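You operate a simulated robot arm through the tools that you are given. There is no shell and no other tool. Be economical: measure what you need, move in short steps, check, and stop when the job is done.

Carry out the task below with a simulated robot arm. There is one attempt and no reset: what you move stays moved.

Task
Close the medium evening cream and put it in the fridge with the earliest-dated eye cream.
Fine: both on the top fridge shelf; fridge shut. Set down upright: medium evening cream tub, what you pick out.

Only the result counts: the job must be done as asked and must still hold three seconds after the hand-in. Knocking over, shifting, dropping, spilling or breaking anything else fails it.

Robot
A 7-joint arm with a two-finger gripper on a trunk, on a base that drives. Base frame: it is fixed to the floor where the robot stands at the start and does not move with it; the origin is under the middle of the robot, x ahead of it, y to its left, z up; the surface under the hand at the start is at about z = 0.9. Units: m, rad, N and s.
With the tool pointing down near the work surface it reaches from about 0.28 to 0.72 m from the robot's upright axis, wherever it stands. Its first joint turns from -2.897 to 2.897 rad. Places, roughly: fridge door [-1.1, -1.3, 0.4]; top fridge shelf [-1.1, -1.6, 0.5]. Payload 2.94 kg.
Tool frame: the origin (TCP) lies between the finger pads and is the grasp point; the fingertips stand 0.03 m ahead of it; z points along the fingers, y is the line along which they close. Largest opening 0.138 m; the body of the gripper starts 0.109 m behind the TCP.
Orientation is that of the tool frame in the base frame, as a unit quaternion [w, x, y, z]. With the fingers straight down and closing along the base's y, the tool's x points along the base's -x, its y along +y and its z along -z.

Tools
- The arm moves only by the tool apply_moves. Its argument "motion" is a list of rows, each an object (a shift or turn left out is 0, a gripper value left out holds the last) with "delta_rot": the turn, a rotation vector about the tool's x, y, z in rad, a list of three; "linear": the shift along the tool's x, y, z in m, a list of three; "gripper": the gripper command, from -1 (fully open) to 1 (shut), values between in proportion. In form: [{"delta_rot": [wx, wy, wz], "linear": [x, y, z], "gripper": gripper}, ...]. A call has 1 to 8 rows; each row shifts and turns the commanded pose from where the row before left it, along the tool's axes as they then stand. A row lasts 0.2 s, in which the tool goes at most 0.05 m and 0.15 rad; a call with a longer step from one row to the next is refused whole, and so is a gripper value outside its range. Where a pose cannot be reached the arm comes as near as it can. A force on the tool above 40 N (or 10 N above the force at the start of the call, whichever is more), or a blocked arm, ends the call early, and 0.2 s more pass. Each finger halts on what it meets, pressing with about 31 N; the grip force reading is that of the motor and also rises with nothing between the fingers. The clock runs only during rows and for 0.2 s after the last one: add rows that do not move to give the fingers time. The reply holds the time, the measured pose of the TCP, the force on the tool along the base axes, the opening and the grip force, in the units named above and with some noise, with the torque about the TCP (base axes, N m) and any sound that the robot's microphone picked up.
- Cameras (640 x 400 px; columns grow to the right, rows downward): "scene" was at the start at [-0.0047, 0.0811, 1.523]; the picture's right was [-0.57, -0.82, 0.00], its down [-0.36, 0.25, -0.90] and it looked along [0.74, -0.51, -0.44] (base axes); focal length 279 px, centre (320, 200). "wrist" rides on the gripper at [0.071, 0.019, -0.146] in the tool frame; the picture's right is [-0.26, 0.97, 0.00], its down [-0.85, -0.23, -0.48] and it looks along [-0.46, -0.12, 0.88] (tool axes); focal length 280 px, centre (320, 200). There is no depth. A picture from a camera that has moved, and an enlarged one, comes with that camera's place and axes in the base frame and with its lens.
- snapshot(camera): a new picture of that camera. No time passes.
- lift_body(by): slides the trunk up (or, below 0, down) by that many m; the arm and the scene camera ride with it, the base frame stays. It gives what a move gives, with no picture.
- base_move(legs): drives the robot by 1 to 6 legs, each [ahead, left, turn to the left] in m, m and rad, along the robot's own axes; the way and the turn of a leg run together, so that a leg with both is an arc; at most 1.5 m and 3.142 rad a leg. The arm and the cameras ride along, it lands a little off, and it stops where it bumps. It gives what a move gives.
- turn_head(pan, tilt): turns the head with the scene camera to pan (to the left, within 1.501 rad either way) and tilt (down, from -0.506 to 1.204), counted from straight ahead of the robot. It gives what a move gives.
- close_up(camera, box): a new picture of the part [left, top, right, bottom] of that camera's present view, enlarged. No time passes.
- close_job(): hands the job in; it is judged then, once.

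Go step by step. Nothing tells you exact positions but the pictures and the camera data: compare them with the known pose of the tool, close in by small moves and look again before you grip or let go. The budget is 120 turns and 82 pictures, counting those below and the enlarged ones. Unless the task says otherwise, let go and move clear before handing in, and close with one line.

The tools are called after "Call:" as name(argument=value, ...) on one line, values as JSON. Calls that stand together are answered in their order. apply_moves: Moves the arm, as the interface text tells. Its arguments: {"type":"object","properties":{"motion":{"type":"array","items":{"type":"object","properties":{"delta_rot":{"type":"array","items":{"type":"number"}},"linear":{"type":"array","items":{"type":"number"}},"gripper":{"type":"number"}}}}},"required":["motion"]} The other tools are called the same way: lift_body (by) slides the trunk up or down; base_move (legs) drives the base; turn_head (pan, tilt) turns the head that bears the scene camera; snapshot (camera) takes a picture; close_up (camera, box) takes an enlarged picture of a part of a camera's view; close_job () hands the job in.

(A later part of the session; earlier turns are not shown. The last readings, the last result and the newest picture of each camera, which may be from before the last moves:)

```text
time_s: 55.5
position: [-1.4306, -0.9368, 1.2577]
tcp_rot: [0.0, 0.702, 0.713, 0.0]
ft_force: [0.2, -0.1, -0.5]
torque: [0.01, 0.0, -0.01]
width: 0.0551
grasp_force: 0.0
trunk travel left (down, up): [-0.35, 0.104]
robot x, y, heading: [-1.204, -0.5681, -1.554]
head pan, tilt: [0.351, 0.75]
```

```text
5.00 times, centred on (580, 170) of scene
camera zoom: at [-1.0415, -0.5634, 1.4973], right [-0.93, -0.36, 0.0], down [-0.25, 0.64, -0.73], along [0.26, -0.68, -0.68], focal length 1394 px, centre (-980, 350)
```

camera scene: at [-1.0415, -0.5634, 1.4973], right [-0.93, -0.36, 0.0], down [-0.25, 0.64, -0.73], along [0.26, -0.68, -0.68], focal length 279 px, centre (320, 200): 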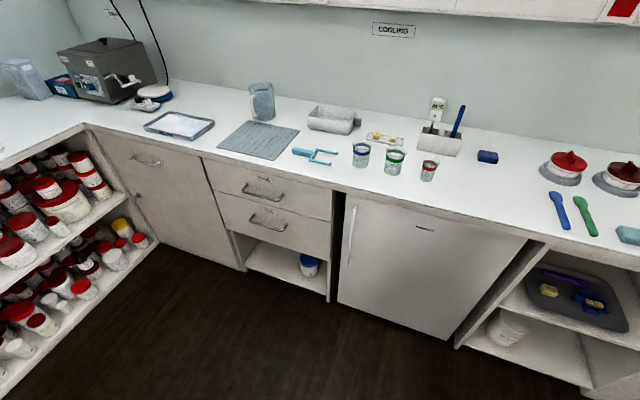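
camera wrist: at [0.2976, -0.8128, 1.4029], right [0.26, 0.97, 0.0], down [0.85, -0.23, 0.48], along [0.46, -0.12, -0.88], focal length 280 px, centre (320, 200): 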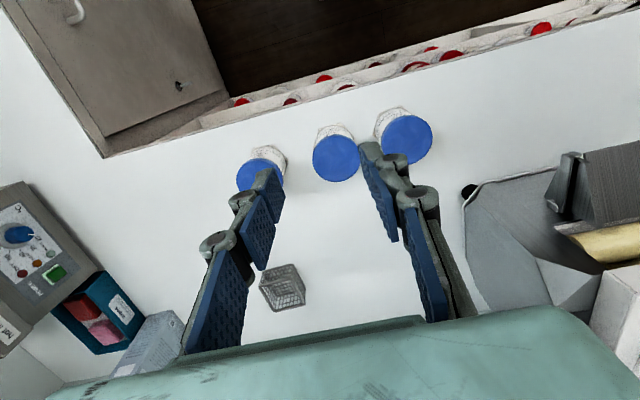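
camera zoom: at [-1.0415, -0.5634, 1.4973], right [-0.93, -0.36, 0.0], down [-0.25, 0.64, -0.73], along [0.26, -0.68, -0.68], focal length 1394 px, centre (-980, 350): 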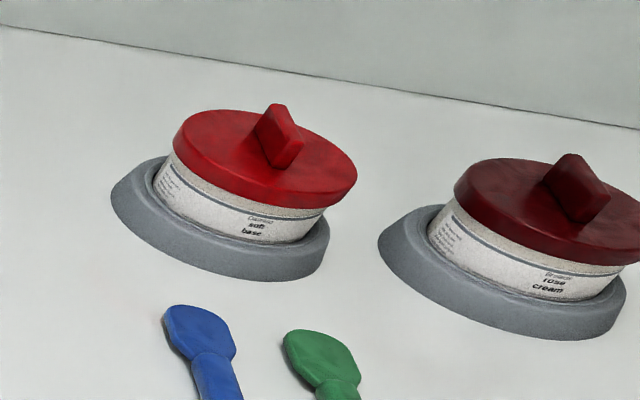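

Call:
close_up(camera="scene", box=[292, 246, 332, 286])

```text
10.00 times, centred on (312, 266) of scene
camera zoom: at [-1.0415, -0.5634, 1.4973], right [-0.93, -0.36, 0.0], down [-0.25, 0.64, -0.73], along [0.26, -0.68, -0.68], focal length 2787 px, centre (400, -460)
```

zoom: 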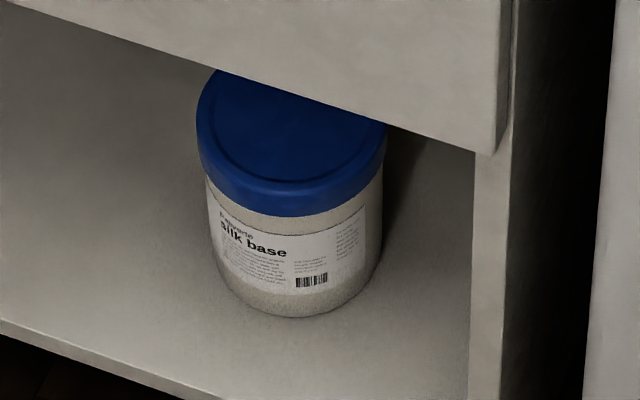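

The niche jar is silk base, so the pick is the third tub. I'll pitch the tool to about 30° below horizontal, for the fridge handle and for the side grasps, and lower the trunk.

Call:
apply_moves(motion=[{"delta_rot": [0, -0.15, 0], "linear": [0, 0.03, 0]}, {"delta_rot": [0, -0.15, 0], "linear": [0, 0.03, 0]}, {"delta_rot": [0, -0.15, 0], "linear": [0, 0.03, 0]}, {"delta_rot": [0, -0.15, 0], "linear": [0, 0.03, 0]}, {"delta_rot": [0, -0.15, 0], "linear": [0, 0.03, 0]}, {"delta_rot": [0, -0.15, 0], "linear": [0, 0.03, 0]}, {"delta_rot": [0, -0.147, 0], "linear": [0, 0.03, 0]}, {}])

Call:
lift_body(by=-0.3)

Call:
turn_head(pan=0.0, tilt=0.6)

Call:
snapshot(camera="scene")

Call:
snapshot(camera="wrist")

```text
time_s: 56.3
position: [-1.3528, -0.9545, 1.1723]
tcp_rot: [0.101, 0.704, 0.701, -0.052]
ft_force: [-0.2, -0.2, -0.3]
torque: [-0.01, -0.03, 0.01]
width: 0.0551
grasp_force: 0.0
trunk travel left (down, up): [-0.35, 0.104]
robot x, y, heading: [-1.2038, -0.5681, -1.554]
head pan, tilt: [0.351, 0.75]
stopped in row 4: the arm was blocked; the commanded pose is now the measured one
```

```text
time_s: 59.3
position: [-1.3514, -0.9538, 0.8724]
tcp_rot: [0.101, 0.704, 0.701, -0.052]
ft_force: [0.5, 0.6, -0.2]
torque: [0.01, 0.01, -0.01]
width: 0.0553
grasp_force: 0.1
trunk travel left (down, up): [-0.05, 0.404]
robot x, y, heading: [-1.2036, -0.5667, -1.555]
head pan, tilt: [0.351, 0.75]
```

```text
time_s: 60.1
position: [-1.3507, -0.9554, 0.8718]
tcp_rot: [0.1, 0.704, 0.701, -0.049]
ft_force: [0.9, 0.4, 0.7]
torque: [0.0, -0.03, 0.01]
width: 0.0553
grasp_force: 0.2
trunk travel left (down, up): [-0.05, 0.404]
robot x, y, heading: [-1.207, -0.5654, -1.553]
head pan, tilt: [0.0, 0.6]
```

```text
38 pictures are left
camera scene: at [-1.04, -0.5669, 1.2052], right [-0.93, -0.36, 0.0], down [-0.22, 0.57, -0.79], along [0.29, -0.74, -0.61], focal length 279 px, centre (320, 200)
```

scene: 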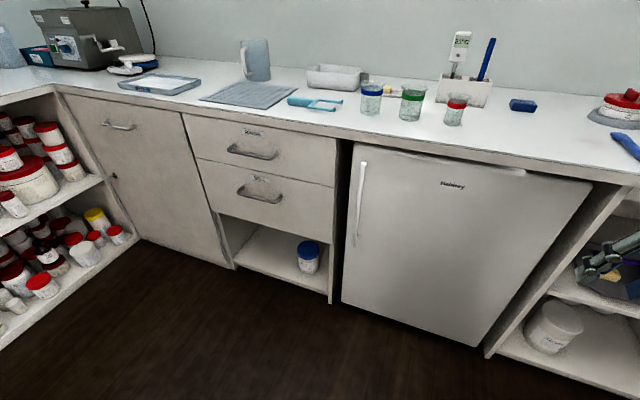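

```text
37 pictures are left
camera wrist: at [-1.3424, -0.8546, 0.9993], right [0.96, -0.25, 0.12], down [-0.27, -0.73, 0.62], along [-0.07, -0.63, -0.77], focal length 280 px, centre (320, 200)
```

wrist: 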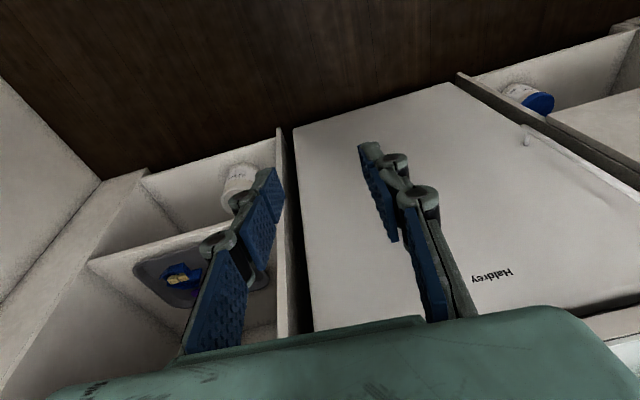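

The arm blocked while pitching near the body. I'll back the base off, extend the arm forward, and then pitch.

Call:
base_move(legs=[[-0.25, 0, 0]])

Call:
apply_moves(motion=[{"linear": [-0.04, 0.02, -0.02]}, {"linear": [-0.04, 0.02, -0.02]}, {"linear": [-0.04, 0.02, -0.02]}, {"linear": [-0.04, 0.02, -0.02]}, {}])

Call:
apply_moves(motion=[{"delta_rot": [0, -0.15, 0]}, {"delta_rot": [0, -0.15, 0]}, {"delta_rot": [0, -0.15, 0]}, {"delta_rot": [0, -0.15, 0]}, {}])

```text
time_s: 62.0
position: [-1.3559, -0.7071, 0.8704]
tcp_rot: [0.099, 0.704, 0.702, -0.049]
ft_force: [-0.6, 0.7, -0.9]
torque: [-0.02, -0.01, -0.01]
width: 0.0551
grasp_force: 0.0
trunk travel left (down, up): [-0.05, 0.404]
robot x, y, heading: [-1.2083, -0.3188, -1.555]
head pan, tilt: [0.0, 0.6]
```

```text
time_s: 63.1
position: [-1.2833, -0.8465, 0.987]
tcp_rot: [0.099, 0.705, 0.701, -0.048]
ft_force: [-0.1, 0.3, -0.2]
torque: [0.01, 0.0, 0.0]
width: 0.0554
grasp_force: 0.0
trunk travel left (down, up): [-0.05, 0.404]
robot x, y, heading: [-1.2089, -0.3174, -1.554]
head pan, tilt: [0.0, 0.6]
```

```text
time_s: 64.3
position: [-1.288, -0.8511, 0.9676]
tcp_rot: [0.292, 0.666, 0.643, -0.241]
ft_force: [0.0, -0.2, -0.5]
torque: [-0.01, -0.01, -0.01]
width: 0.0552
grasp_force: 0.1
trunk travel left (down, up): [-0.05, 0.404]
robot x, y, heading: [-1.2075, -0.3165, -1.555]
head pan, tilt: [0.0, 0.6]
```

Pitch is now 45°. I'll level the small roll and yaw and continue to about 30°.

Call:
apply_moves(motion=[{"delta_rot": [0.054, -0.006, -0.057]}, {"delta_rot": [0, -0.13, 0]}, {"delta_rot": [0, -0.13, 0]}, {}])

Call:
snapshot(camera="wrist")

```text
time_s: 65.3
position: [-1.2836, -0.8464, 0.9865]
tcp_rot: [0.36, 0.605, 0.61, -0.363]
ft_force: [0.1, -0.4, -0.4]
torque: [0.02, -0.01, -0.02]
width: 0.0552
grasp_force: 0.1
trunk travel left (down, up): [-0.05, 0.404]
robot x, y, heading: [-1.209, -0.3204, -1.556]
head pan, tilt: [0.0, 0.6]
```

```text
36 pictures are left
camera wrist: at [-1.2647, -0.6846, 0.9927], right [0.97, -0.12, 0.22], down [-0.22, 0.01, 0.97], along [-0.12, -0.99, -0.02], focal length 280 px, centre (320, 200)
```

wrist: 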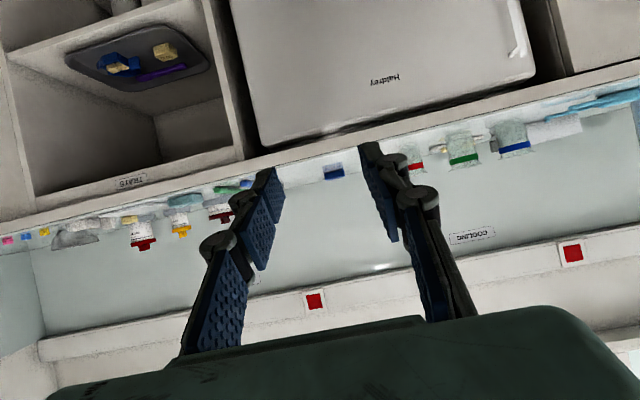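

The tool is level at 28° down. I'll lower the arm to handle height, drive left to line up, and look.

Call:
apply_moves(motion=[{"linear": [0.0352, 0, 0.019], "gripper": -0.2}, {"linear": [0.0352, 0, 0.019]}, {"linear": [0.0352, 0, 0.019]}, {"linear": [0.0352, 0, 0.019]}, {"linear": [0.0352, 0, 0.019]}, {"linear": [0.0352, 0, 0.019]}, {"linear": [0.0352, 0, 0.019]}, {}])

Call:
base_move(legs=[[0, 0.37, 0]])

Call:
turn_head(pan=-0.35, tilt=0.75)

Call:
snapshot(camera="scene")

Call:
snapshot(camera="wrist")

```text
time_s: 67.2
position: [-1.2865, -0.847, 0.7074]
tcp_rot: [0.361, 0.605, 0.61, -0.363]
ft_force: [0.0, -0.6, 0.3]
torque: [-0.01, -0.01, -0.01]
width: 0.0827
grasp_force: 0.1
trunk travel left (down, up): [-0.05, 0.404]
robot x, y, heading: [-1.2079, -0.3201, -1.55]
head pan, tilt: [0.0, 0.6]
```

```text
time_s: 70.9
position: [-0.9192, -0.8395, 0.7081]
tcp_rot: [0.361, 0.605, 0.61, -0.363]
ft_force: [0.9, 0.6, 0.2]
torque: [-0.02, 0.02, 0.01]
width: 0.0825
grasp_force: 0.1
trunk travel left (down, up): [-0.05, 0.404]
robot x, y, heading: [-0.8443, -0.3104, -1.553]
head pan, tilt: [0.0, 0.6]
```

```text
time_s: 71.8
position: [-0.9191, -0.8407, 0.7064]
tcp_rot: [0.362, 0.605, 0.61, -0.362]
ft_force: [0.1, -1.0, -0.4]
torque: [0.03, 0.01, -0.02]
width: 0.0827
grasp_force: 0.0
trunk travel left (down, up): [-0.05, 0.404]
robot x, y, heading: [-0.8433, -0.3157, -1.553]
head pan, tilt: [-0.351, 0.75]
```

```text
35 pictures are left
camera scene: at [-0.7363, -0.3105, 1.1973], right [-0.94, 0.33, 0.0], down [0.22, 0.64, -0.73], along [-0.24, -0.69, -0.68], focal length 279 px, centre (320, 200)
```

scene: 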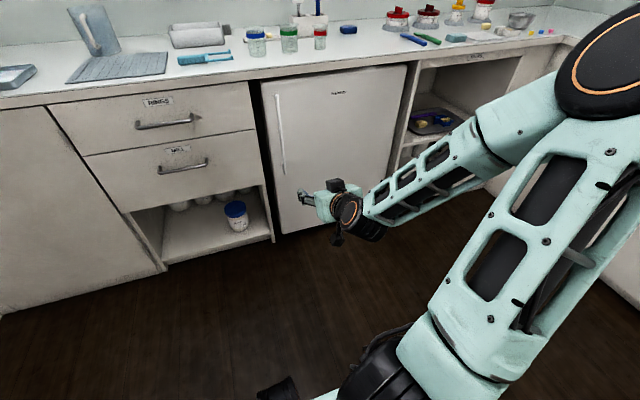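

```text
34 pictures are left
camera wrist: at [-0.9015, -0.6784, 0.7135], right [0.97, -0.12, 0.22], down [-0.22, 0.01, 0.97], along [-0.12, -0.99, -0.01], focal length 280 px, centre (320, 200)
```

wrist: 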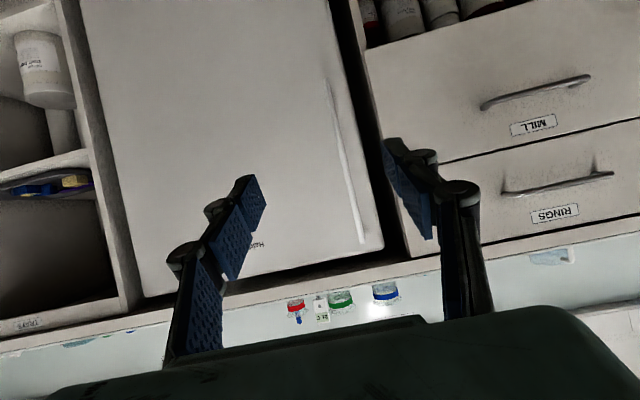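

The handle bar is at x≈-0.90, z 0.50–0.80, y≈-1.22. I'll drive up, align, and recheck.

Call:
apply_moves(motion=[{"linear": [0.0352, 0, 0.019]}, {}])

Call:
base_move(legs=[[0.25, 0.012, 0]])

Call:
snapshot(camera="wrist")

Call:
close_up(camera="scene", box=[220, 40, 420, 165])

```text
time_s: 72.4
position: [-0.9205, -0.8407, 0.6664]
tcp_rot: [0.362, 0.604, 0.61, -0.363]
ft_force: [-1.1, 0.0, 0.0]
torque: [-0.01, 0.04, -0.03]
width: 0.0829
grasp_force: 0.0
trunk travel left (down, up): [-0.05, 0.404]
robot x, y, heading: [-0.8452, -0.3132, -1.554]
head pan, tilt: [-0.351, 0.75]
```

```text
time_s: 74.2
position: [-0.9055, -1.0893, 0.6673]
tcp_rot: [0.361, 0.605, 0.61, -0.362]
ft_force: [-1.0, 0.8, -0.3]
torque: [0.0, 0.04, -0.02]
width: 0.0827
grasp_force: 0.0
trunk travel left (down, up): [-0.05, 0.404]
robot x, y, heading: [-0.8299, -0.5617, -1.561]
head pan, tilt: [-0.351, 0.75]
```

```text
33 pictures are left
camera wrist: at [-0.8872, -0.9266, 0.6732], right [0.97, -0.12, 0.22], down [-0.22, 0.01, 0.97], along [-0.12, -0.99, -0.01], focal length 280 px, centre (320, 200)
```

wrist: 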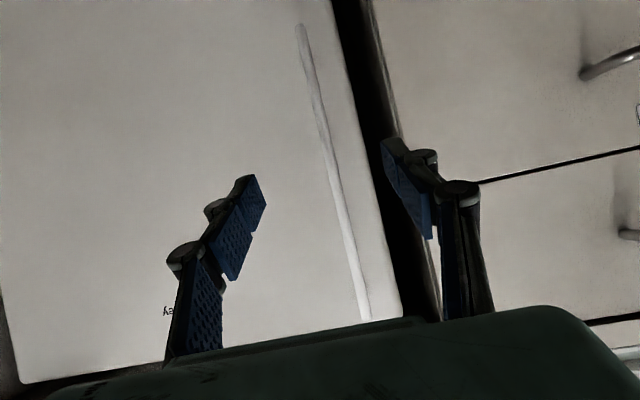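

```text
3.20 times, centred on (320, 102) of scene
camera zoom: at [-0.7207, -0.559, 1.1973], right [-0.94, 0.33, 0.0], down [0.23, 0.64, -0.73], along [-0.24, -0.69, -0.68], focal length 892 px, centre (320, 512)
```

zoom: 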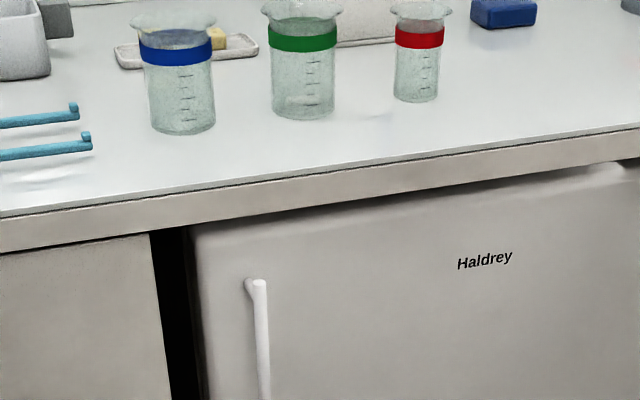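

The bar is centred between the fingers. I'll advance with the arm so the fingers straddle it.

Call:
apply_moves(motion=[{"linear": [-0.0191, 0.003, 0.0351]}, {"linear": [-0.0191, 0, 0.0351]}, {"linear": [-0.0119, 0, 0.022]}, {"linear": [-0.006, 0, 0.011]}, {"linear": [-0.006, 0, 0.011]}, {}])

Call:
snapshot(camera="wrist")

```text
time_s: 75.6
position: [-0.9033, -1.2191, 0.6662]
tcp_rot: [0.361, 0.605, 0.609, -0.363]
ft_force: [0.1, 0.1, 0.0]
torque: [-0.02, 0.01, -0.07]
width: 0.0829
grasp_force: 0.1
trunk travel left (down, up): [-0.05, 0.404]
robot x, y, heading: [-0.8258, -0.5609, -1.557]
head pan, tilt: [-0.351, 0.75]
```

```text
31 pictures are left
camera wrist: at [-0.8837, -1.0564, 0.6734], right [0.97, -0.12, 0.22], down [-0.22, 0.01, 0.97], along [-0.12, -0.99, -0.01], focal length 280 px, centre (320, 200)
```

wrist: 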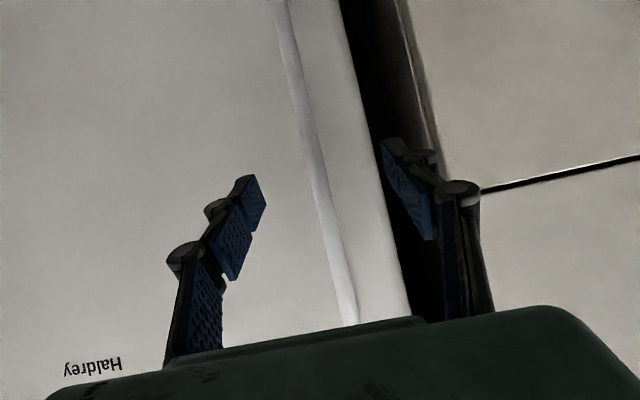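

The bar sits about 1 cm ahead of the TCP. I'll advance slightly and close.

Call:
apply_moves(motion=[{"linear": [-0.0038, 0, 0.007]}, {"gripper": 0.4}, {"gripper": 0.8}, {"gripper": 1}, {}, {}, {}])

```text
time_s: 77.2
position: [-0.9045, -1.2265, 0.6662]
tcp_rot: [0.36, 0.607, 0.609, -0.364]
ft_force: [-6.9, -1.9, -0.1]
torque: [0.01, 0.16, -0.03]
width: 0.0118
grasp_force: 38.5
trunk travel left (down, up): [-0.05, 0.404]
robot x, y, heading: [-0.8277, -0.5619, -1.557]
head pan, tilt: [-0.351, 0.75]
```

The handle is gripped. I'll pull the door by driving an arc about its hinge (small first).

Call:
base_move(legs=[[-0.0875, -0.107, 0.15]])

Call:
snapshot(camera="scene")

```text
time_s: 78.8
position: [-0.92, -1.1534, 0.6659]
tcp_rot: [0.387, 0.559, 0.652, -0.336]
ft_force: [-16.0, -3.4, -0.5]
torque: [0.29, 0.48, -0.23]
width: 0.0117
grasp_force: 39.2
trunk travel left (down, up): [-0.05, 0.404]
robot x, y, heading: [-0.9407, -0.4819, -1.409]
head pan, tilt: [-0.351, 0.75]
```

```text
30 pictures are left
camera scene: at [-0.8378, -0.4665, 1.1974], right [-0.98, 0.19, 0.0], down [0.13, 0.67, -0.73], along [-0.14, -0.72, -0.68], focal length 279 px, centre (320, 200)
```

scene: 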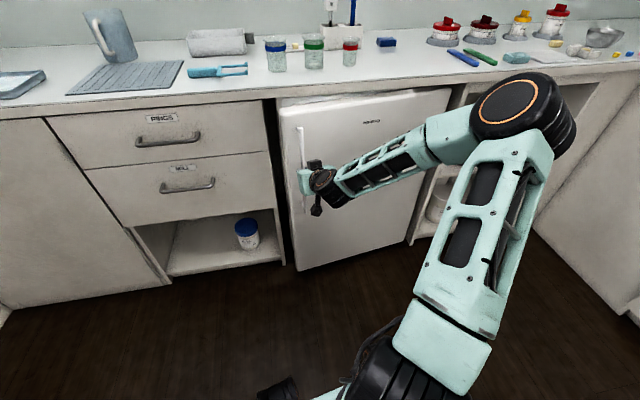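

The door is opening. I'll continue the arc with a slightly corrected hinge.

Call:
base_move(legs=[[-0.147, -0.186, 0.25]])

```text
time_s: 81.0
position: [-0.9705, -1.0376, 0.6666]
tcp_rot: [0.425, 0.472, 0.719, -0.283]
ft_force: [21.3, 12.1, -1.1]
torque: [-0.49, -0.99, 0.52]
width: 0.0119
grasp_force: 38.2
trunk travel left (down, up): [-0.05, 0.404]
robot x, y, heading: [-1.1593, -0.3951, -1.154]
head pan, tilt: [-0.351, 0.75]
```

Call:
base_move(legs=[[-0.1475, -0.173, 0.25]])

Call:
turn_head(pan=0.1, tilt=0.6)

Call:
snapshot(camera="scene")

```text
time_s: 83.2
position: [-1.045, -0.9376, 0.6667]
tcp_rot: [0.457, 0.381, 0.77, -0.231]
ft_force: [-21.1, -17.2, 2.6]
torque: [0.17, 1.07, -0.38]
width: 0.0116
grasp_force: 39.0
trunk travel left (down, up): [-0.05, 0.404]
robot x, y, heading: [-1.3861, -0.3627, -0.905]
head pan, tilt: [-0.351, 0.75]
```

```text
time_s: 84.1
position: [-1.0454, -0.9379, 0.6655]
tcp_rot: [0.456, 0.382, 0.77, -0.231]
ft_force: [-1.9, -1.4, 0.2]
torque: [-0.08, 0.0, 0.03]
width: 0.0118
grasp_force: 38.6
trunk travel left (down, up): [-0.05, 0.404]
robot x, y, heading: [-1.3856, -0.3601, -0.909]
head pan, tilt: [0.099, 0.6]
```

```text
29 pictures are left
camera scene: at [-1.2674, -0.2797, 1.2102], right [-0.72, -0.69, 0.0], down [-0.39, 0.41, -0.82], along [0.57, -0.6, -0.57], focal length 279 px, centre (320, 200)
```

scene: 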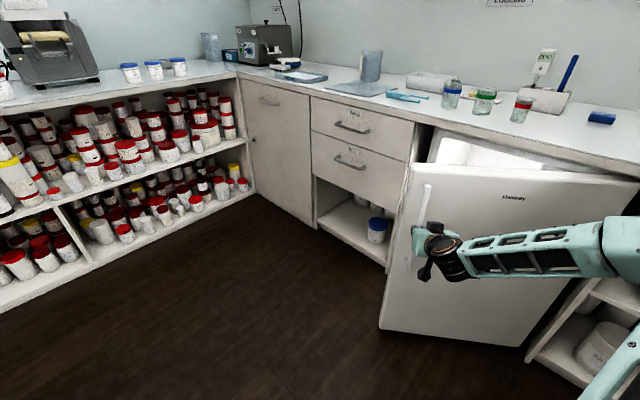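

Call:
base_move(legs=[[-0.147, -0.18, 0.25]])

Call:
base_move(legs=[[-0.147, -0.18, 0.25]])

```text
time_s: 86.3
position: [-1.1409, -0.8577, 0.6662]
tcp_rot: [0.482, 0.281, 0.812, -0.172]
ft_force: [-2.7, -3.6, -0.6]
torque: [-0.07, 0.09, -0.01]
width: 0.0115
grasp_force: 38.0
trunk travel left (down, up): [-0.05, 0.404]
robot x, y, heading: [-1.6158, -0.3825, -0.652]
head pan, tilt: [0.099, 0.6]
```

```text
time_s: 88.5
position: [-1.2546, -0.8037, 0.6669]
tcp_rot: [0.501, 0.174, 0.841, -0.109]
ft_force: [7.5, 20.2, 0.0]
torque: [0.28, -0.69, 0.44]
width: 0.0116
grasp_force: 38.7
trunk travel left (down, up): [-0.05, 0.404]
robot x, y, heading: [-1.8322, -0.4652, -0.406]
head pan, tilt: [0.099, 0.6]
```

Call:
turn_head(pan=-1.2, tilt=0.7)

Call:
snapshot(camera="scene")

```text
time_s: 90.0
position: [-1.2563, -0.8041, 0.6657]
tcp_rot: [0.5, 0.175, 0.841, -0.108]
ft_force: [0.9, 2.1, 1.2]
torque: [0.0, -0.08, 0.15]
width: 0.0116
grasp_force: 39.1
trunk travel left (down, up): [-0.05, 0.404]
robot x, y, heading: [-1.8305, -0.467, -0.4]
head pan, tilt: [-1.201, 0.7]
```

```text
28 pictures are left
camera scene: at [-1.8562, -0.3957, 1.2015], right [-1.0, 0.03, 0.0], down [0.02, 0.64, -0.77], along [-0.02, -0.76, -0.64], focal length 279 px, centre (320, 200)
```

scene: 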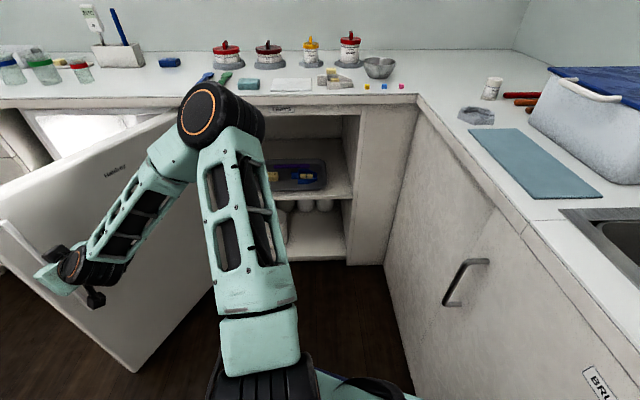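

A side counter limits the base at -x, so I'll swing the last part of the door with the arm along the arc.

Call:
apply_moves(motion=[{"linear": [0.0181, -0.0045, -0.0334], "delta_rot": [-0.066, 0, -0.0357]}, {"linear": [0.0181, -0.0045, -0.0334], "delta_rot": [-0.066, 0, -0.0357]}, {"linear": [0.0181, -0.0045, -0.0334], "delta_rot": [-0.066, 0, -0.0357]}, {"linear": [0.0181, -0.0045, -0.0334], "delta_rot": [-0.066, 0, -0.0357]}, {}])

```text
time_s: 91.2
position: [-1.4053, -0.7758, 0.6663]
tcp_rot: [0.51, 0.047, 0.858, -0.032]
ft_force: [0.2, 5.0, 2.3]
torque: [0.03, -0.16, 0.17]
width: 0.0115
grasp_force: 38.8
trunk travel left (down, up): [-0.05, 0.404]
robot x, y, heading: [-1.8298, -0.4623, -0.403]
head pan, tilt: [-1.201, 0.7]
```

The door is near 85° open. I'll release and back away, then look.

Call:
apply_moves(motion=[{"gripper": 0.2}, {"gripper": 0.0}, {}, {"linear": [0.01, 0, -0.04]}, {"linear": [0.01, 0, -0.04]}, {}])

Call:
base_move(legs=[[-0.1, 0.25, 0]])

Call:
turn_head(pan=-0.3, tilt=0.6)

Call:
snapshot(camera="scene")

```text
time_s: 92.6
position: [-1.4847, -0.7668, 0.6875]
tcp_rot: [0.511, 0.048, 0.858, -0.033]
ft_force: [-1.1, 0.1, 0.2]
torque: [0.03, 0.02, -0.01]
width: 0.0693
grasp_force: 0.1
trunk travel left (down, up): [-0.05, 0.404]
robot x, y, heading: [-1.8328, -0.4632, -0.402]
head pan, tilt: [-1.201, 0.7]
```

```text
time_s: 95.4
position: [-1.4795, -0.4999, 0.687]
tcp_rot: [0.511, 0.047, 0.858, -0.032]
ft_force: [0.2, 0.5, 0.1]
torque: [-0.02, -0.03, -0.01]
width: 0.0689
grasp_force: 0.0
trunk travel left (down, up): [-0.05, 0.404]
robot x, y, heading: [-1.8315, -0.2007, -0.398]
head pan, tilt: [-1.201, 0.7]
```

```text
time_s: 96.6
position: [-1.4782, -0.4998, 0.688]
tcp_rot: [0.51, 0.047, 0.858, -0.032]
ft_force: [-0.3, -0.4, -0.2]
torque: [0.03, -0.01, -0.01]
width: 0.0691
grasp_force: 0.0
trunk travel left (down, up): [-0.05, 0.404]
robot x, y, heading: [-1.8294, -0.1964, -0.403]
head pan, tilt: [-0.3, 0.6]
```

```text
27 pictures are left
camera scene: at [-1.7812, -0.1017, 1.2102], right [-0.65, -0.76, 0.0], down [-0.43, 0.36, -0.83], along [0.63, -0.53, -0.56], focal length 279 px, centre (320, 200)
```

scene: 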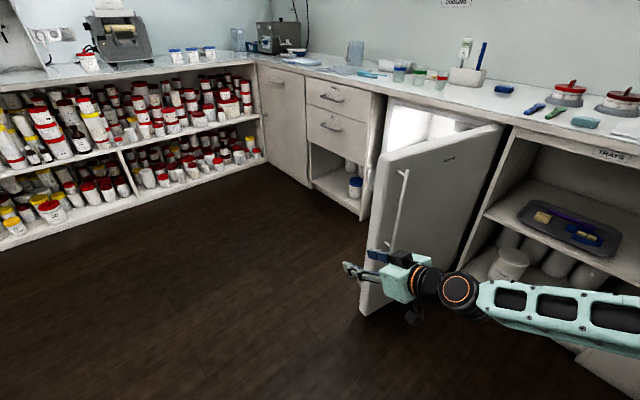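

The door holds open. I'll restore the tool's yaw, raise the trunk, and drive to the eye creams facing +x.

Call:
apply_moves(motion=[{"delta_rot": [0.125, 0, 0.068], "gripper": -0.5}, {"delta_rot": [0.125, 0, 0.068]}, {}])

Call:
lift_body(by=0.3)

Call:
base_move(legs=[[0, 0, 0.403], [1.4, 0, 0], [0, -0.63, 0]])

Call:
snapshot(camera="wrist")

Call:
snapshot(camera="scene")

```text
time_s: 97.4
position: [-1.4605, -0.5433, 0.6852]
tcp_rot: [0.501, 0.169, 0.843, -0.103]
ft_force: [0.5, -0.7, -0.1]
torque: [0.0, -0.01, -0.03]
width: 0.1035
grasp_force: 0.0
out of reach, approached as far as the arm can: row 1, 2
trunk travel left (down, up): [-0.05, 0.404]
robot x, y, heading: [-1.8311, -0.199, -0.402]
head pan, tilt: [-0.3, 0.6]
```

```text
time_s: 100.4
position: [-1.4595, -0.5449, 0.985]
tcp_rot: [0.5, 0.168, 0.843, -0.104]
ft_force: [0.4, 0.0, -0.1]
torque: [0.02, 0.03, 0.0]
width: 0.1034
grasp_force: 0.1
trunk travel left (down, up): [-0.35, 0.104]
robot x, y, heading: [-1.8256, -0.1971, -0.398]
head pan, tilt: [-0.3, 0.6]
```

```text
time_s: 114.2
position: [0.0566, -0.9965, 0.9844]
tcp_rot: [0.511, -0.005, 0.859, -0.001]
ft_force: [0.5, 0.1, 0.6]
torque: [0.0, 0.01, -0.03]
width: 0.1035
grasp_force: 0.1
trunk travel left (down, up): [-0.35, 0.104]
robot x, y, heading: [-0.4193, -0.8279, 0.01]
head pan, tilt: [-0.3, 0.6]
```

```text
26 pictures are left
camera wrist: at [-0.1048, -0.9792, 0.9921], right [0.12, 0.97, 0.23], down [-0.01, -0.23, 0.97], along [0.99, -0.12, -0.01], focal length 280 px, centre (320, 200)
```

wrist: 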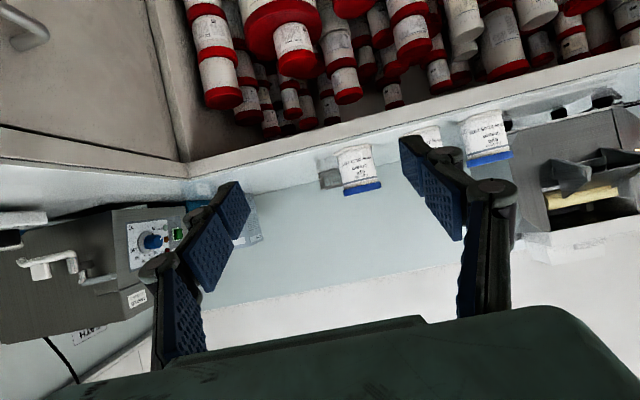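

```text
25 pictures are left
camera scene: at [-0.413, -0.7175, 1.5102], right [-0.29, -0.96, 0.0], down [-0.54, 0.16, -0.83], along [0.79, -0.24, -0.56], focal length 279 px, centre (320, 200)
```

scene: 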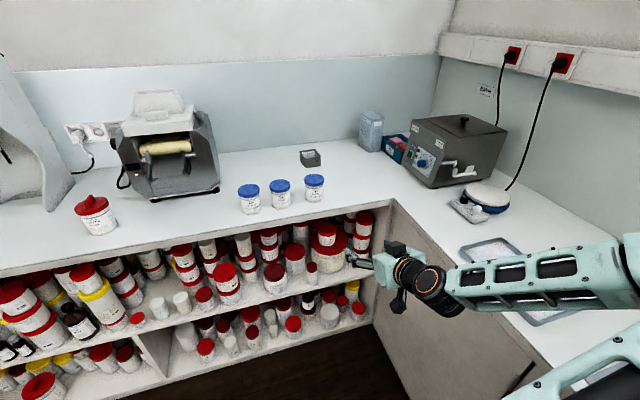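

Tub 3 is at about (0.459, -0.958). I'll drive up, lower to grasp height, and check.

Call:
base_move(legs=[[0.28, 0.035, -0.005]])

Call:
apply_moves(motion=[{"linear": [0.0176, 0, 0.0095]}, {"linear": [0.0176, 0, 0.0095]}, {}])

Call:
snapshot(camera="wrist")

Call:
close_up(camera="scene", box=[240, 170, 400, 270])

```text
time_s: 116.2
position: [0.335, -0.9628, 0.9855]
tcp_rot: [0.511, -0.003, 0.86, -0.002]
ft_force: [-0.2, -0.3, -0.9]
torque: [-0.03, -0.01, 0.02]
width: 0.1034
grasp_force: 0.1
trunk travel left (down, up): [-0.35, 0.104]
robot x, y, heading: [-0.1409, -0.7901, 0.003]
head pan, tilt: [-0.3, 0.6]
```

```text
time_s: 117.0
position: [0.3352, -0.9638, 0.9444]
tcp_rot: [0.512, -0.004, 0.859, -0.001]
ft_force: [0.4, 0.2, 0.1]
torque: [-0.01, -0.01, 0.0]
width: 0.1033
grasp_force: 0.0
trunk travel left (down, up): [-0.35, 0.104]
robot x, y, heading: [-0.1407, -0.7914, 0.002]
head pan, tilt: [-0.3, 0.6]
```

```text
24 pictures are left
camera wrist: at [0.1724, -0.9448, 0.9512], right [0.12, 0.97, 0.22], down [-0.01, -0.22, 0.97], along [0.99, -0.12, -0.01], focal length 280 px, centre (320, 200)
```

wrist: 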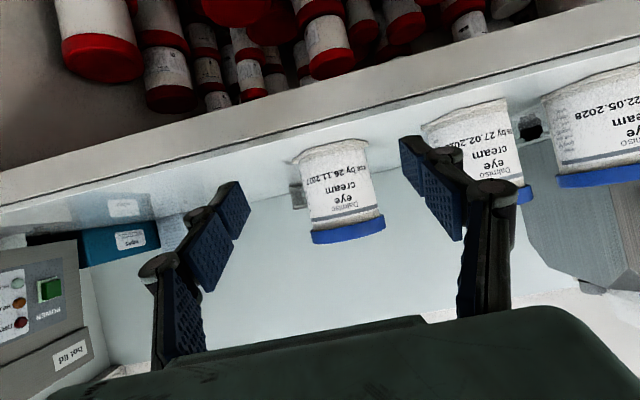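

```text
4.00 times, centred on (320, 220) of scene
camera zoom: at [-0.1349, -0.6817, 1.5102], right [-0.29, -0.96, 0.0], down [-0.54, 0.17, -0.83], along [0.79, -0.24, -0.56], focal length 1115 px, centre (320, 120)
```

zoom: 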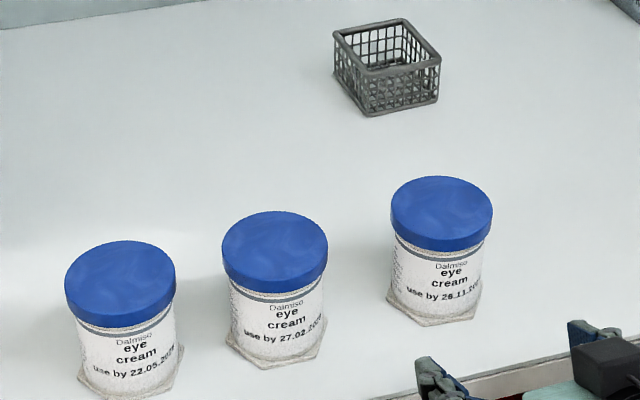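

Aligned to within 7 mm. I'll narrow the opening slightly, shift +y, and advance around the tub.

Call:
apply_moves(motion=[{"linear": [0, 0.007, 0], "gripper": -0.3}, {}, {"linear": [-0.0191, 0, 0.0351]}, {"linear": [-0.0191, 0, 0.0351]}, {}])

Call:
snapshot(camera="wrist")

```text
time_s: 118.2
position: [0.4145, -0.9557, 0.9441]
tcp_rot: [0.511, -0.004, 0.859, -0.001]
ft_force: [0.6, 0.1, 0.4]
torque: [0.07, -0.03, 0.01]
width: 0.0896
grasp_force: 0.1
trunk travel left (down, up): [-0.35, 0.104]
robot x, y, heading: [-0.1368, -0.7859, -0.0]
head pan, tilt: [-0.3, 0.6]
```

```text
22 pictures are left
camera wrist: at [0.2526, -0.9372, 0.9514], right [0.12, 0.97, 0.23], down [-0.01, -0.23, 0.97], along [0.99, -0.12, -0.02], focal length 280 px, centre (320, 200)
```

wrist: 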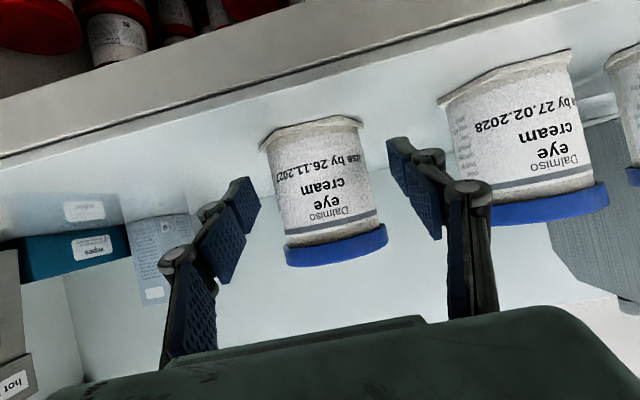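

Centred. I'll advance the last 4 cm and close gently.

Call:
apply_moves(motion=[{"linear": [-0.0105, 0, 0.0193]}, {"linear": [-0.0105, 0, 0.0193]}, {"gripper": 0}, {"gripper": 0.3}, {"gripper": 0.3}, {}])

Call:
snapshot(camera="wrist")

```text
time_s: 119.6
position: [0.4594, -0.9558, 0.9459]
tcp_rot: [0.512, -0.004, 0.859, 0.0]
ft_force: [1.0, -0.8, 1.1]
torque: [0.08, 0.0, -0.03]
width: 0.0656
grasp_force: 30.9
trunk travel left (down, up): [-0.35, 0.104]
robot x, y, heading: [-0.1409, -0.7879, -0.0]
head pan, tilt: [-0.3, 0.6]
```

```text
21 pictures are left
camera wrist: at [0.2959, -0.9377, 0.9522], right [0.12, 0.97, 0.23], down [-0.01, -0.23, 0.97], along [0.99, -0.12, -0.01], focal length 280 px, centre (320, 200)
```

wrist: 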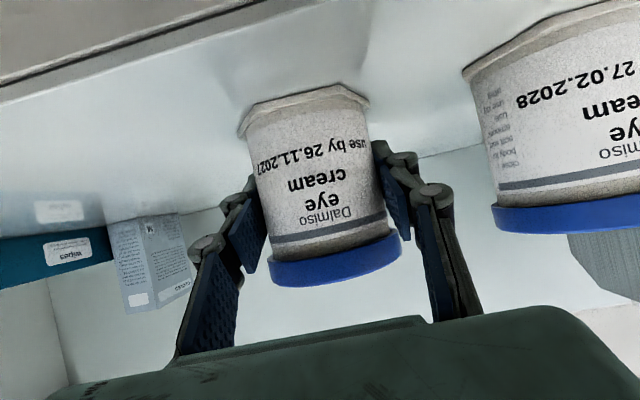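

Gripped. I'll lift and back away.

Call:
apply_moves(motion=[{"linear": [-0.0176, 0, -0.0095], "gripper": 0.6}, {"linear": [-0.0308, 0, -0.0167]}, {"linear": [-0.0308, 0, -0.0167]}, {}])

Call:
base_move(legs=[[-0.45, 0.1, 0], [0, 0, -1.571]])

Call:
turn_head(pan=-0.25, tilt=0.7)

Call:
snapshot(camera="scene")

```text
time_s: 120.6
position: [0.4573, -0.9555, 1.034]
tcp_rot: [0.512, -0.004, 0.859, 0.0]
ft_force: [-1.2, -0.1, -1.5]
torque: [0.01, 0.0, 0.01]
width: 0.0653
grasp_force: 31.3
trunk travel left (down, up): [-0.35, 0.104]
robot x, y, heading: [-0.137, -0.7894, 0.001]
head pan, tilt: [-0.3, 0.6]
```

```text
time_s: 127.1
position: [-0.7432, -1.2897, 1.035]
tcp_rot: [0.364, 0.599, 0.616, -0.359]
ft_force: [0.4, -0.2, -1.0]
torque: [-0.02, -0.03, 0.02]
width: 0.0651
grasp_force: 30.9
trunk travel left (down, up): [-0.35, 0.104]
robot x, y, heading: [-0.588, -0.6935, -1.549]
head pan, tilt: [-0.3, 0.6]
```

```text
time_s: 127.8
position: [-0.7447, -1.2908, 1.0349]
tcp_rot: [0.365, 0.599, 0.616, -0.358]
ft_force: [0.4, 0.5, -1.6]
torque: [0.0, -0.03, 0.02]
width: 0.0652
grasp_force: 31.5
trunk travel left (down, up): [-0.35, 0.104]
robot x, y, heading: [-0.5897, -0.6933, -1.553]
head pan, tilt: [-0.25, 0.7]
```

```text
20 pictures are left
camera scene: at [-0.475, -0.6913, 1.5016], right [-0.97, 0.23, 0.0], down [0.15, 0.63, -0.77], along [-0.17, -0.74, -0.64], focal length 279 px, centre (320, 200)
```

scene: 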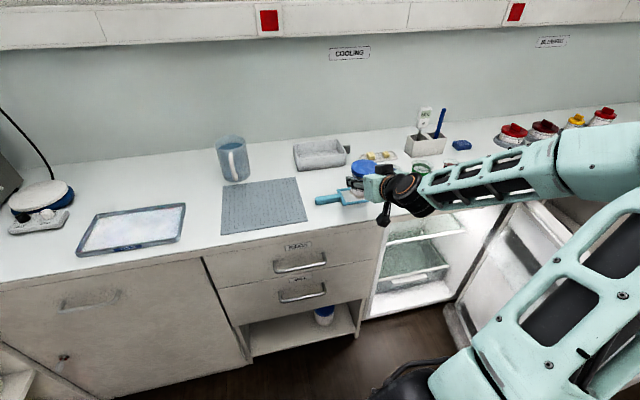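

The fridge is open with a glass shelf. I'll back up, lower the trunk, line up with the opening and look inside.

Call:
base_move(legs=[[-0.45, 0, 0], [0, -0.2, 0]])

Call:
lift_body(by=-0.34)

Call:
snapshot(camera="scene")

Call:
snapshot(camera="wrist")

```text
time_s: 132.5
position: [-0.9556, -0.8373, 1.034]
tcp_rot: [0.365, 0.599, 0.617, -0.358]
ft_force: [0.3, 0.8, -1.2]
torque: [-0.02, -0.03, -0.03]
width: 0.0653
grasp_force: 31.0
trunk travel left (down, up): [-0.35, 0.104]
robot x, y, heading: [-0.7997, -0.2332, -1.55]
head pan, tilt: [-0.25, 0.7]
```

```text
time_s: 135.9
position: [-0.9538, -0.8374, 0.6937]
tcp_rot: [0.365, 0.598, 0.617, -0.358]
ft_force: [-0.2, 0.4, -1.9]
torque: [-0.04, -0.02, 0.03]
width: 0.0655
grasp_force: 30.5
trunk travel left (down, up): [-0.01, 0.444]
robot x, y, heading: [-0.8009, -0.2345, -1.548]
head pan, tilt: [-0.25, 0.7]
```

```text
19 pictures are left
camera scene: at [-0.6866, -0.238, 1.1616], right [-0.97, 0.23, 0.0], down [0.15, 0.63, -0.76], along [-0.17, -0.74, -0.64], focal length 279 px, centre (320, 200)
```

scene: 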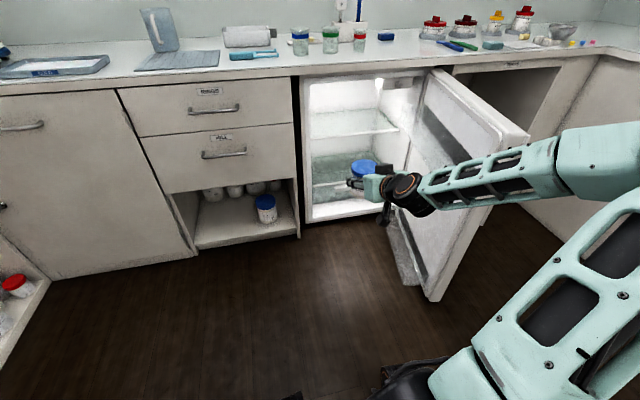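

```text
18 pictures are left
camera wrist: at [-0.9395, -0.6751, 0.7013], right [0.97, -0.1, 0.23], down [-0.23, 0.01, 0.97], along [-0.1, -0.99, -0.02], focal length 280 px, centre (320, 200)
```

wrist: 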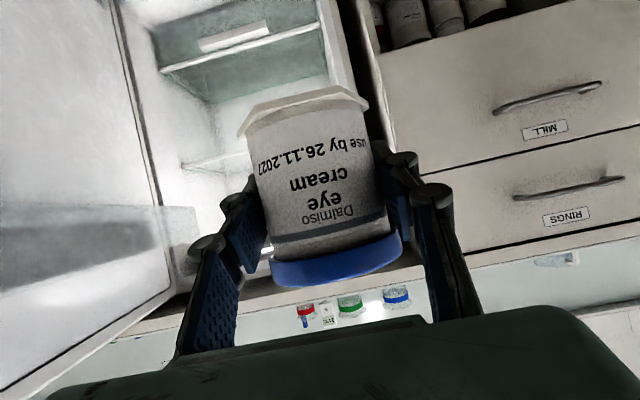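

Call:
close_up(camera="scene", box=[290, 60, 450, 200])

```text
2.86 times, centred on (370, 130) of scene
camera zoom: at [-0.6866, -0.238, 1.1616], right [-0.97, 0.23, 0.0], down [0.15, 0.63, -0.76], along [-0.17, -0.74, -0.64], focal length 796 px, centre (177, 400)
```

zoom: 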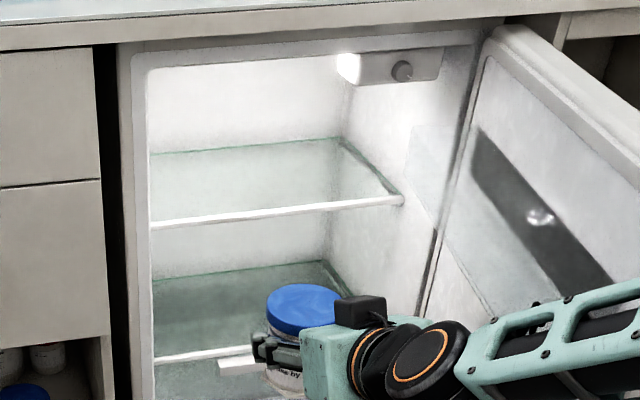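

The top shelf is at z≈0.50, y from -1.47 to -1.76, x from -0.92 to -1.39. I'll lower the tub to just above shelf height and line up in front.

Call:
apply_moves(motion=[{"linear": [0.0308, 0, 0.0167]}, {"linear": [0.0308, 0, 0.0167]}, {"linear": [0.026, 0, 0.0143]}, {}])

Call:
base_move(legs=[[0, 0, -0.02], [0, -0.16, 0], [0.35, 0, 0]])

Call:
turn_head(pan=-0.35, tilt=0.75)

Call:
snapshot(camera="scene")

Call:
snapshot(camera="wrist")

```text
time_s: 136.9
position: [-0.9541, -0.8383, 0.5946]
tcp_rot: [0.364, 0.599, 0.616, -0.359]
ft_force: [0.6, 0.2, -1.5]
torque: [0.0, -0.02, 0.0]
width: 0.0654
grasp_force: 30.9
trunk travel left (down, up): [-0.01, 0.444]
robot x, y, heading: [-0.7995, -0.24, -1.553]
head pan, tilt: [-0.25, 0.7]
```

```text
time_s: 141.1
position: [-1.1248, -1.1856, 0.594]
tcp_rot: [0.362, 0.604, 0.612, -0.361]
ft_force: [0.3, 0.1, -1.9]
torque: [0.0, 0.03, 0.01]
width: 0.0652
grasp_force: 30.8
trunk travel left (down, up): [-0.01, 0.444]
robot x, y, heading: [-0.9564, -0.5885, -1.566]
head pan, tilt: [-0.25, 0.7]
```

```text
time_s: 141.8
position: [-1.1253, -1.1854, 0.5956]
tcp_rot: [0.362, 0.604, 0.612, -0.361]
ft_force: [-0.4, 0.5, -1.0]
torque: [0.02, 0.0, 0.0]
width: 0.0651
grasp_force: 30.6
trunk travel left (down, up): [-0.01, 0.444]
robot x, y, heading: [-0.9616, -0.5867, -1.567]
head pan, tilt: [-0.351, 0.75]
```

```text
16 pictures are left
camera scene: at [-0.8529, -0.5861, 1.1573], right [-0.94, 0.34, 0.0], down [0.23, 0.64, -0.73], along [-0.25, -0.69, -0.68], focal length 279 px, centre (320, 200)
```

scene: 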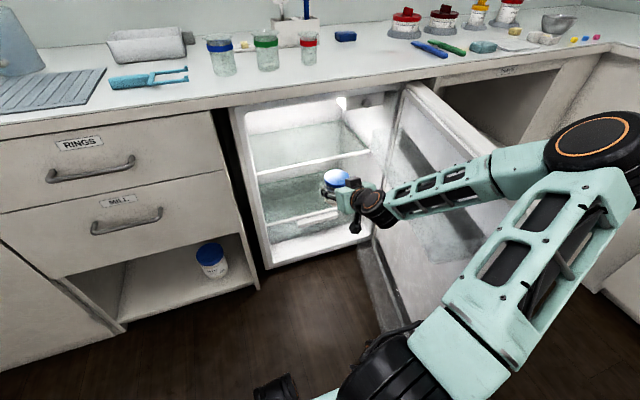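

```text
15 pictures are left
camera wrist: at [-1.1067, -1.0232, 0.602], right [0.97, -0.12, 0.23], down [-0.23, 0.01, 0.97], along [-0.12, -0.99, -0.02], focal length 280 px, centre (320, 200)
```

wrist: 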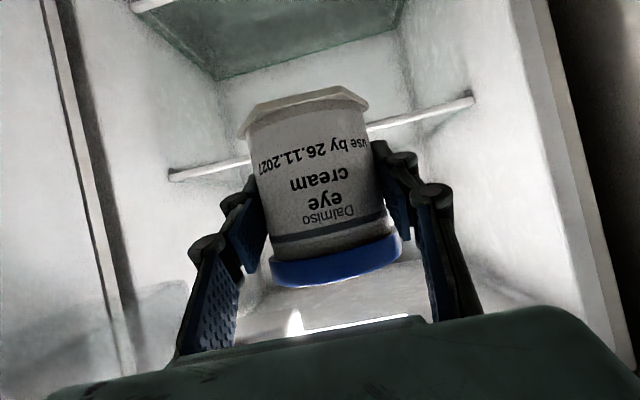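

The elbow is close to the open door, so I'll approach slightly diagonally: shift the base to +x and yaw right by 0.2.

Call:
base_move(legs=[[-0.05, 0.22, 0], [0, 0, -0.2], [0.2, 0, 0]])

Call:
snapshot(camera="wrist")

Call:
snapshot(camera="scene")

```text
time_s: 146.3
position: [-1.0597, -1.2852, 0.5942]
tcp_rot: [0.324, 0.662, 0.548, -0.396]
ft_force: [-0.4, -0.3, -1.2]
torque: [-0.01, -0.01, 0.01]
width: 0.065
grasp_force: 31.0
trunk travel left (down, up): [-0.01, 0.444]
robot x, y, heading: [-0.778, -0.7289, -1.763]
head pan, tilt: [-0.351, 0.75]
```

```text
14 pictures are left
camera wrist: at [-1.0092, -1.1297, 0.6021], right [0.93, -0.31, 0.23], down [-0.22, 0.06, 0.97], along [-0.31, -0.95, -0.02], focal length 280 px, centre (320, 200)
```

wrist: 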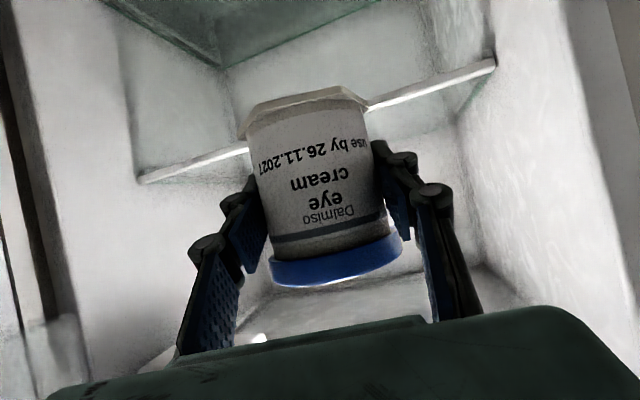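

```text
13 pictures are left
camera scene: at [-0.6733, -0.7517, 1.1573], right [-0.85, 0.52, 0.0], down [0.35, 0.58, -0.73], along [-0.38, -0.62, -0.68], focal length 279 px, centre (320, 200)
```

scene: 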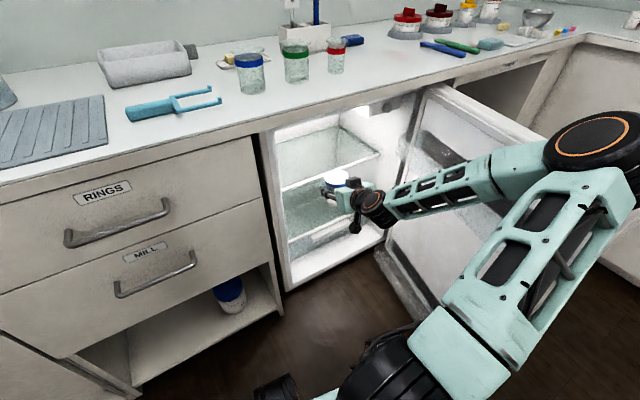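

Clear view of the shelf. I'll drive a bit closer, then extend the arm into the fridge.

Call:
base_move(legs=[[0.13, 0.012, 0]])

Call:
apply_moves(motion=[{"linear": [-0.0191, 0.002, 0.0351]}, {"linear": [-0.0191, 0.002, 0.0351]}, {"linear": [-0.0191, 0.002, 0.0351]}, {"linear": [-0.0191, 0, 0.0351]}, {"linear": [-0.0076, 0, 0.014]}, {}])

```text
time_s: 147.6
position: [-1.0726, -1.4137, 0.5952]
tcp_rot: [0.324, 0.662, 0.548, -0.395]
ft_force: [0.0, 0.1, -2.5]
torque: [0.0, -0.01, 0.0]
width: 0.0651
grasp_force: 31.2
trunk travel left (down, up): [-0.01, 0.444]
robot x, y, heading: [-0.7905, -0.86, -1.764]
head pan, tilt: [-0.351, 0.75]
```

```text
time_s: 149.0
position: [-1.1008, -1.5864, 0.5945]
tcp_rot: [0.323, 0.663, 0.547, -0.396]
ft_force: [0.4, 0.5, -1.7]
torque: [0.0, -0.04, 0.01]
width: 0.0654
grasp_force: 30.7
trunk travel left (down, up): [-0.01, 0.444]
robot x, y, heading: [-0.7932, -0.8559, -1.761]
head pan, tilt: [-0.351, 0.75]
```

In position over the shelf. I'll lower gently toward contact.

Call:
apply_moves(motion=[{"linear": [0.0176, 0, 0.0095]}, {"linear": [0.0132, 0, 0.0071]}, {"linear": [0.0044, 0, 0.0024]}, {"linear": [0.0044, 0, 0.0024]}, {"linear": [0.0035, 0, 0.0019]}, {}])

Call:
snapshot(camera="wrist")

```text
time_s: 150.4
position: [-1.1024, -1.5873, 0.5508]
tcp_rot: [0.324, 0.661, 0.547, -0.399]
ft_force: [-2.2, -3.8, 21.1]
torque: [-0.22, -0.18, 0.2]
width: 0.0653
grasp_force: 30.3
trunk travel left (down, up): [-0.01, 0.444]
robot x, y, heading: [-0.7901, -0.8573, -1.761]
head pan, tilt: [-0.351, 0.75]
```

```text
12 pictures are left
camera wrist: at [-1.0515, -1.4322, 0.5567], right [0.93, -0.31, 0.22], down [-0.21, 0.06, 0.97], along [-0.31, -0.95, -0.01], focal length 280 px, centre (320, 200)
```

wrist: 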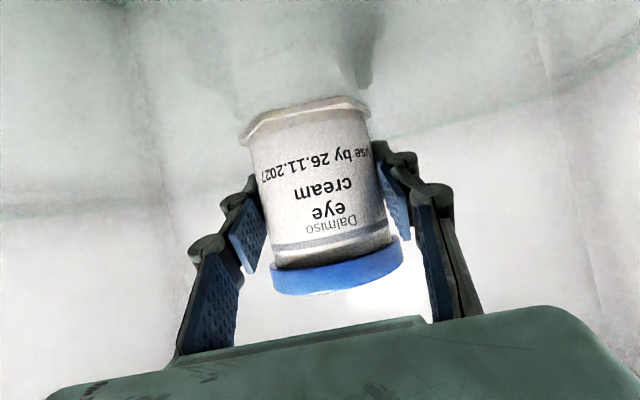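

It's resting on the shelf. I'll ease the pressure, open, and withdraw straight back.

Call:
apply_moves(motion=[{"linear": [-0.0018, 0, -0.001]}, {"gripper": 0.0}, {"gripper": -0.2}, {"gripper": -0.35}, {}, {}])

Call:
apply_moves(motion=[{"linear": [0.0095, 0, -0.0176]}, {"linear": [0.0191, 0, -0.0351]}, {"linear": [0.0191, 0, -0.0351]}, {"linear": [0.0191, 0, -0.0351]}, {}])

Call:
snapshot(camera="wrist")

```text
time_s: 151.8
position: [-1.1, -1.5865, 0.5489]
tcp_rot: [0.323, 0.662, 0.548, -0.396]
ft_force: [-0.8, -0.6, -0.4]
torque: [0.03, 0.0, 0.0]
width: 0.0931
grasp_force: 0.0
trunk travel left (down, up): [-0.01, 0.444]
robot x, y, heading: [-0.7893, -0.8595, -1.763]
head pan, tilt: [-0.351, 0.75]
```

```text
time_s: 153.0
position: [-1.0731, -1.4502, 0.5477]
tcp_rot: [0.324, 0.662, 0.549, -0.395]
ft_force: [-0.2, 0.3, 0.2]
torque: [0.0, -0.01, -0.03]
width: 0.0935
grasp_force: 0.1
trunk travel left (down, up): [-0.01, 0.444]
robot x, y, heading: [-0.7929, -0.8603, -1.764]
head pan, tilt: [-0.351, 0.75]
```

```text
11 pictures are left
camera wrist: at [-1.0233, -1.2941, 0.5551], right [0.93, -0.31, 0.23], down [-0.22, 0.06, 0.97], along [-0.31, -0.95, -0.01], focal length 280 px, centre (320, 200)
```

wrist: 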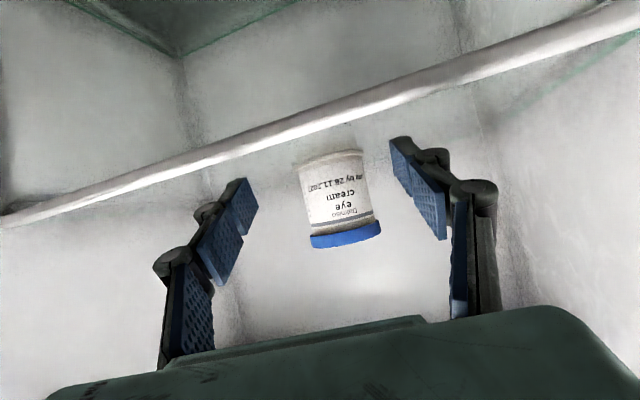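

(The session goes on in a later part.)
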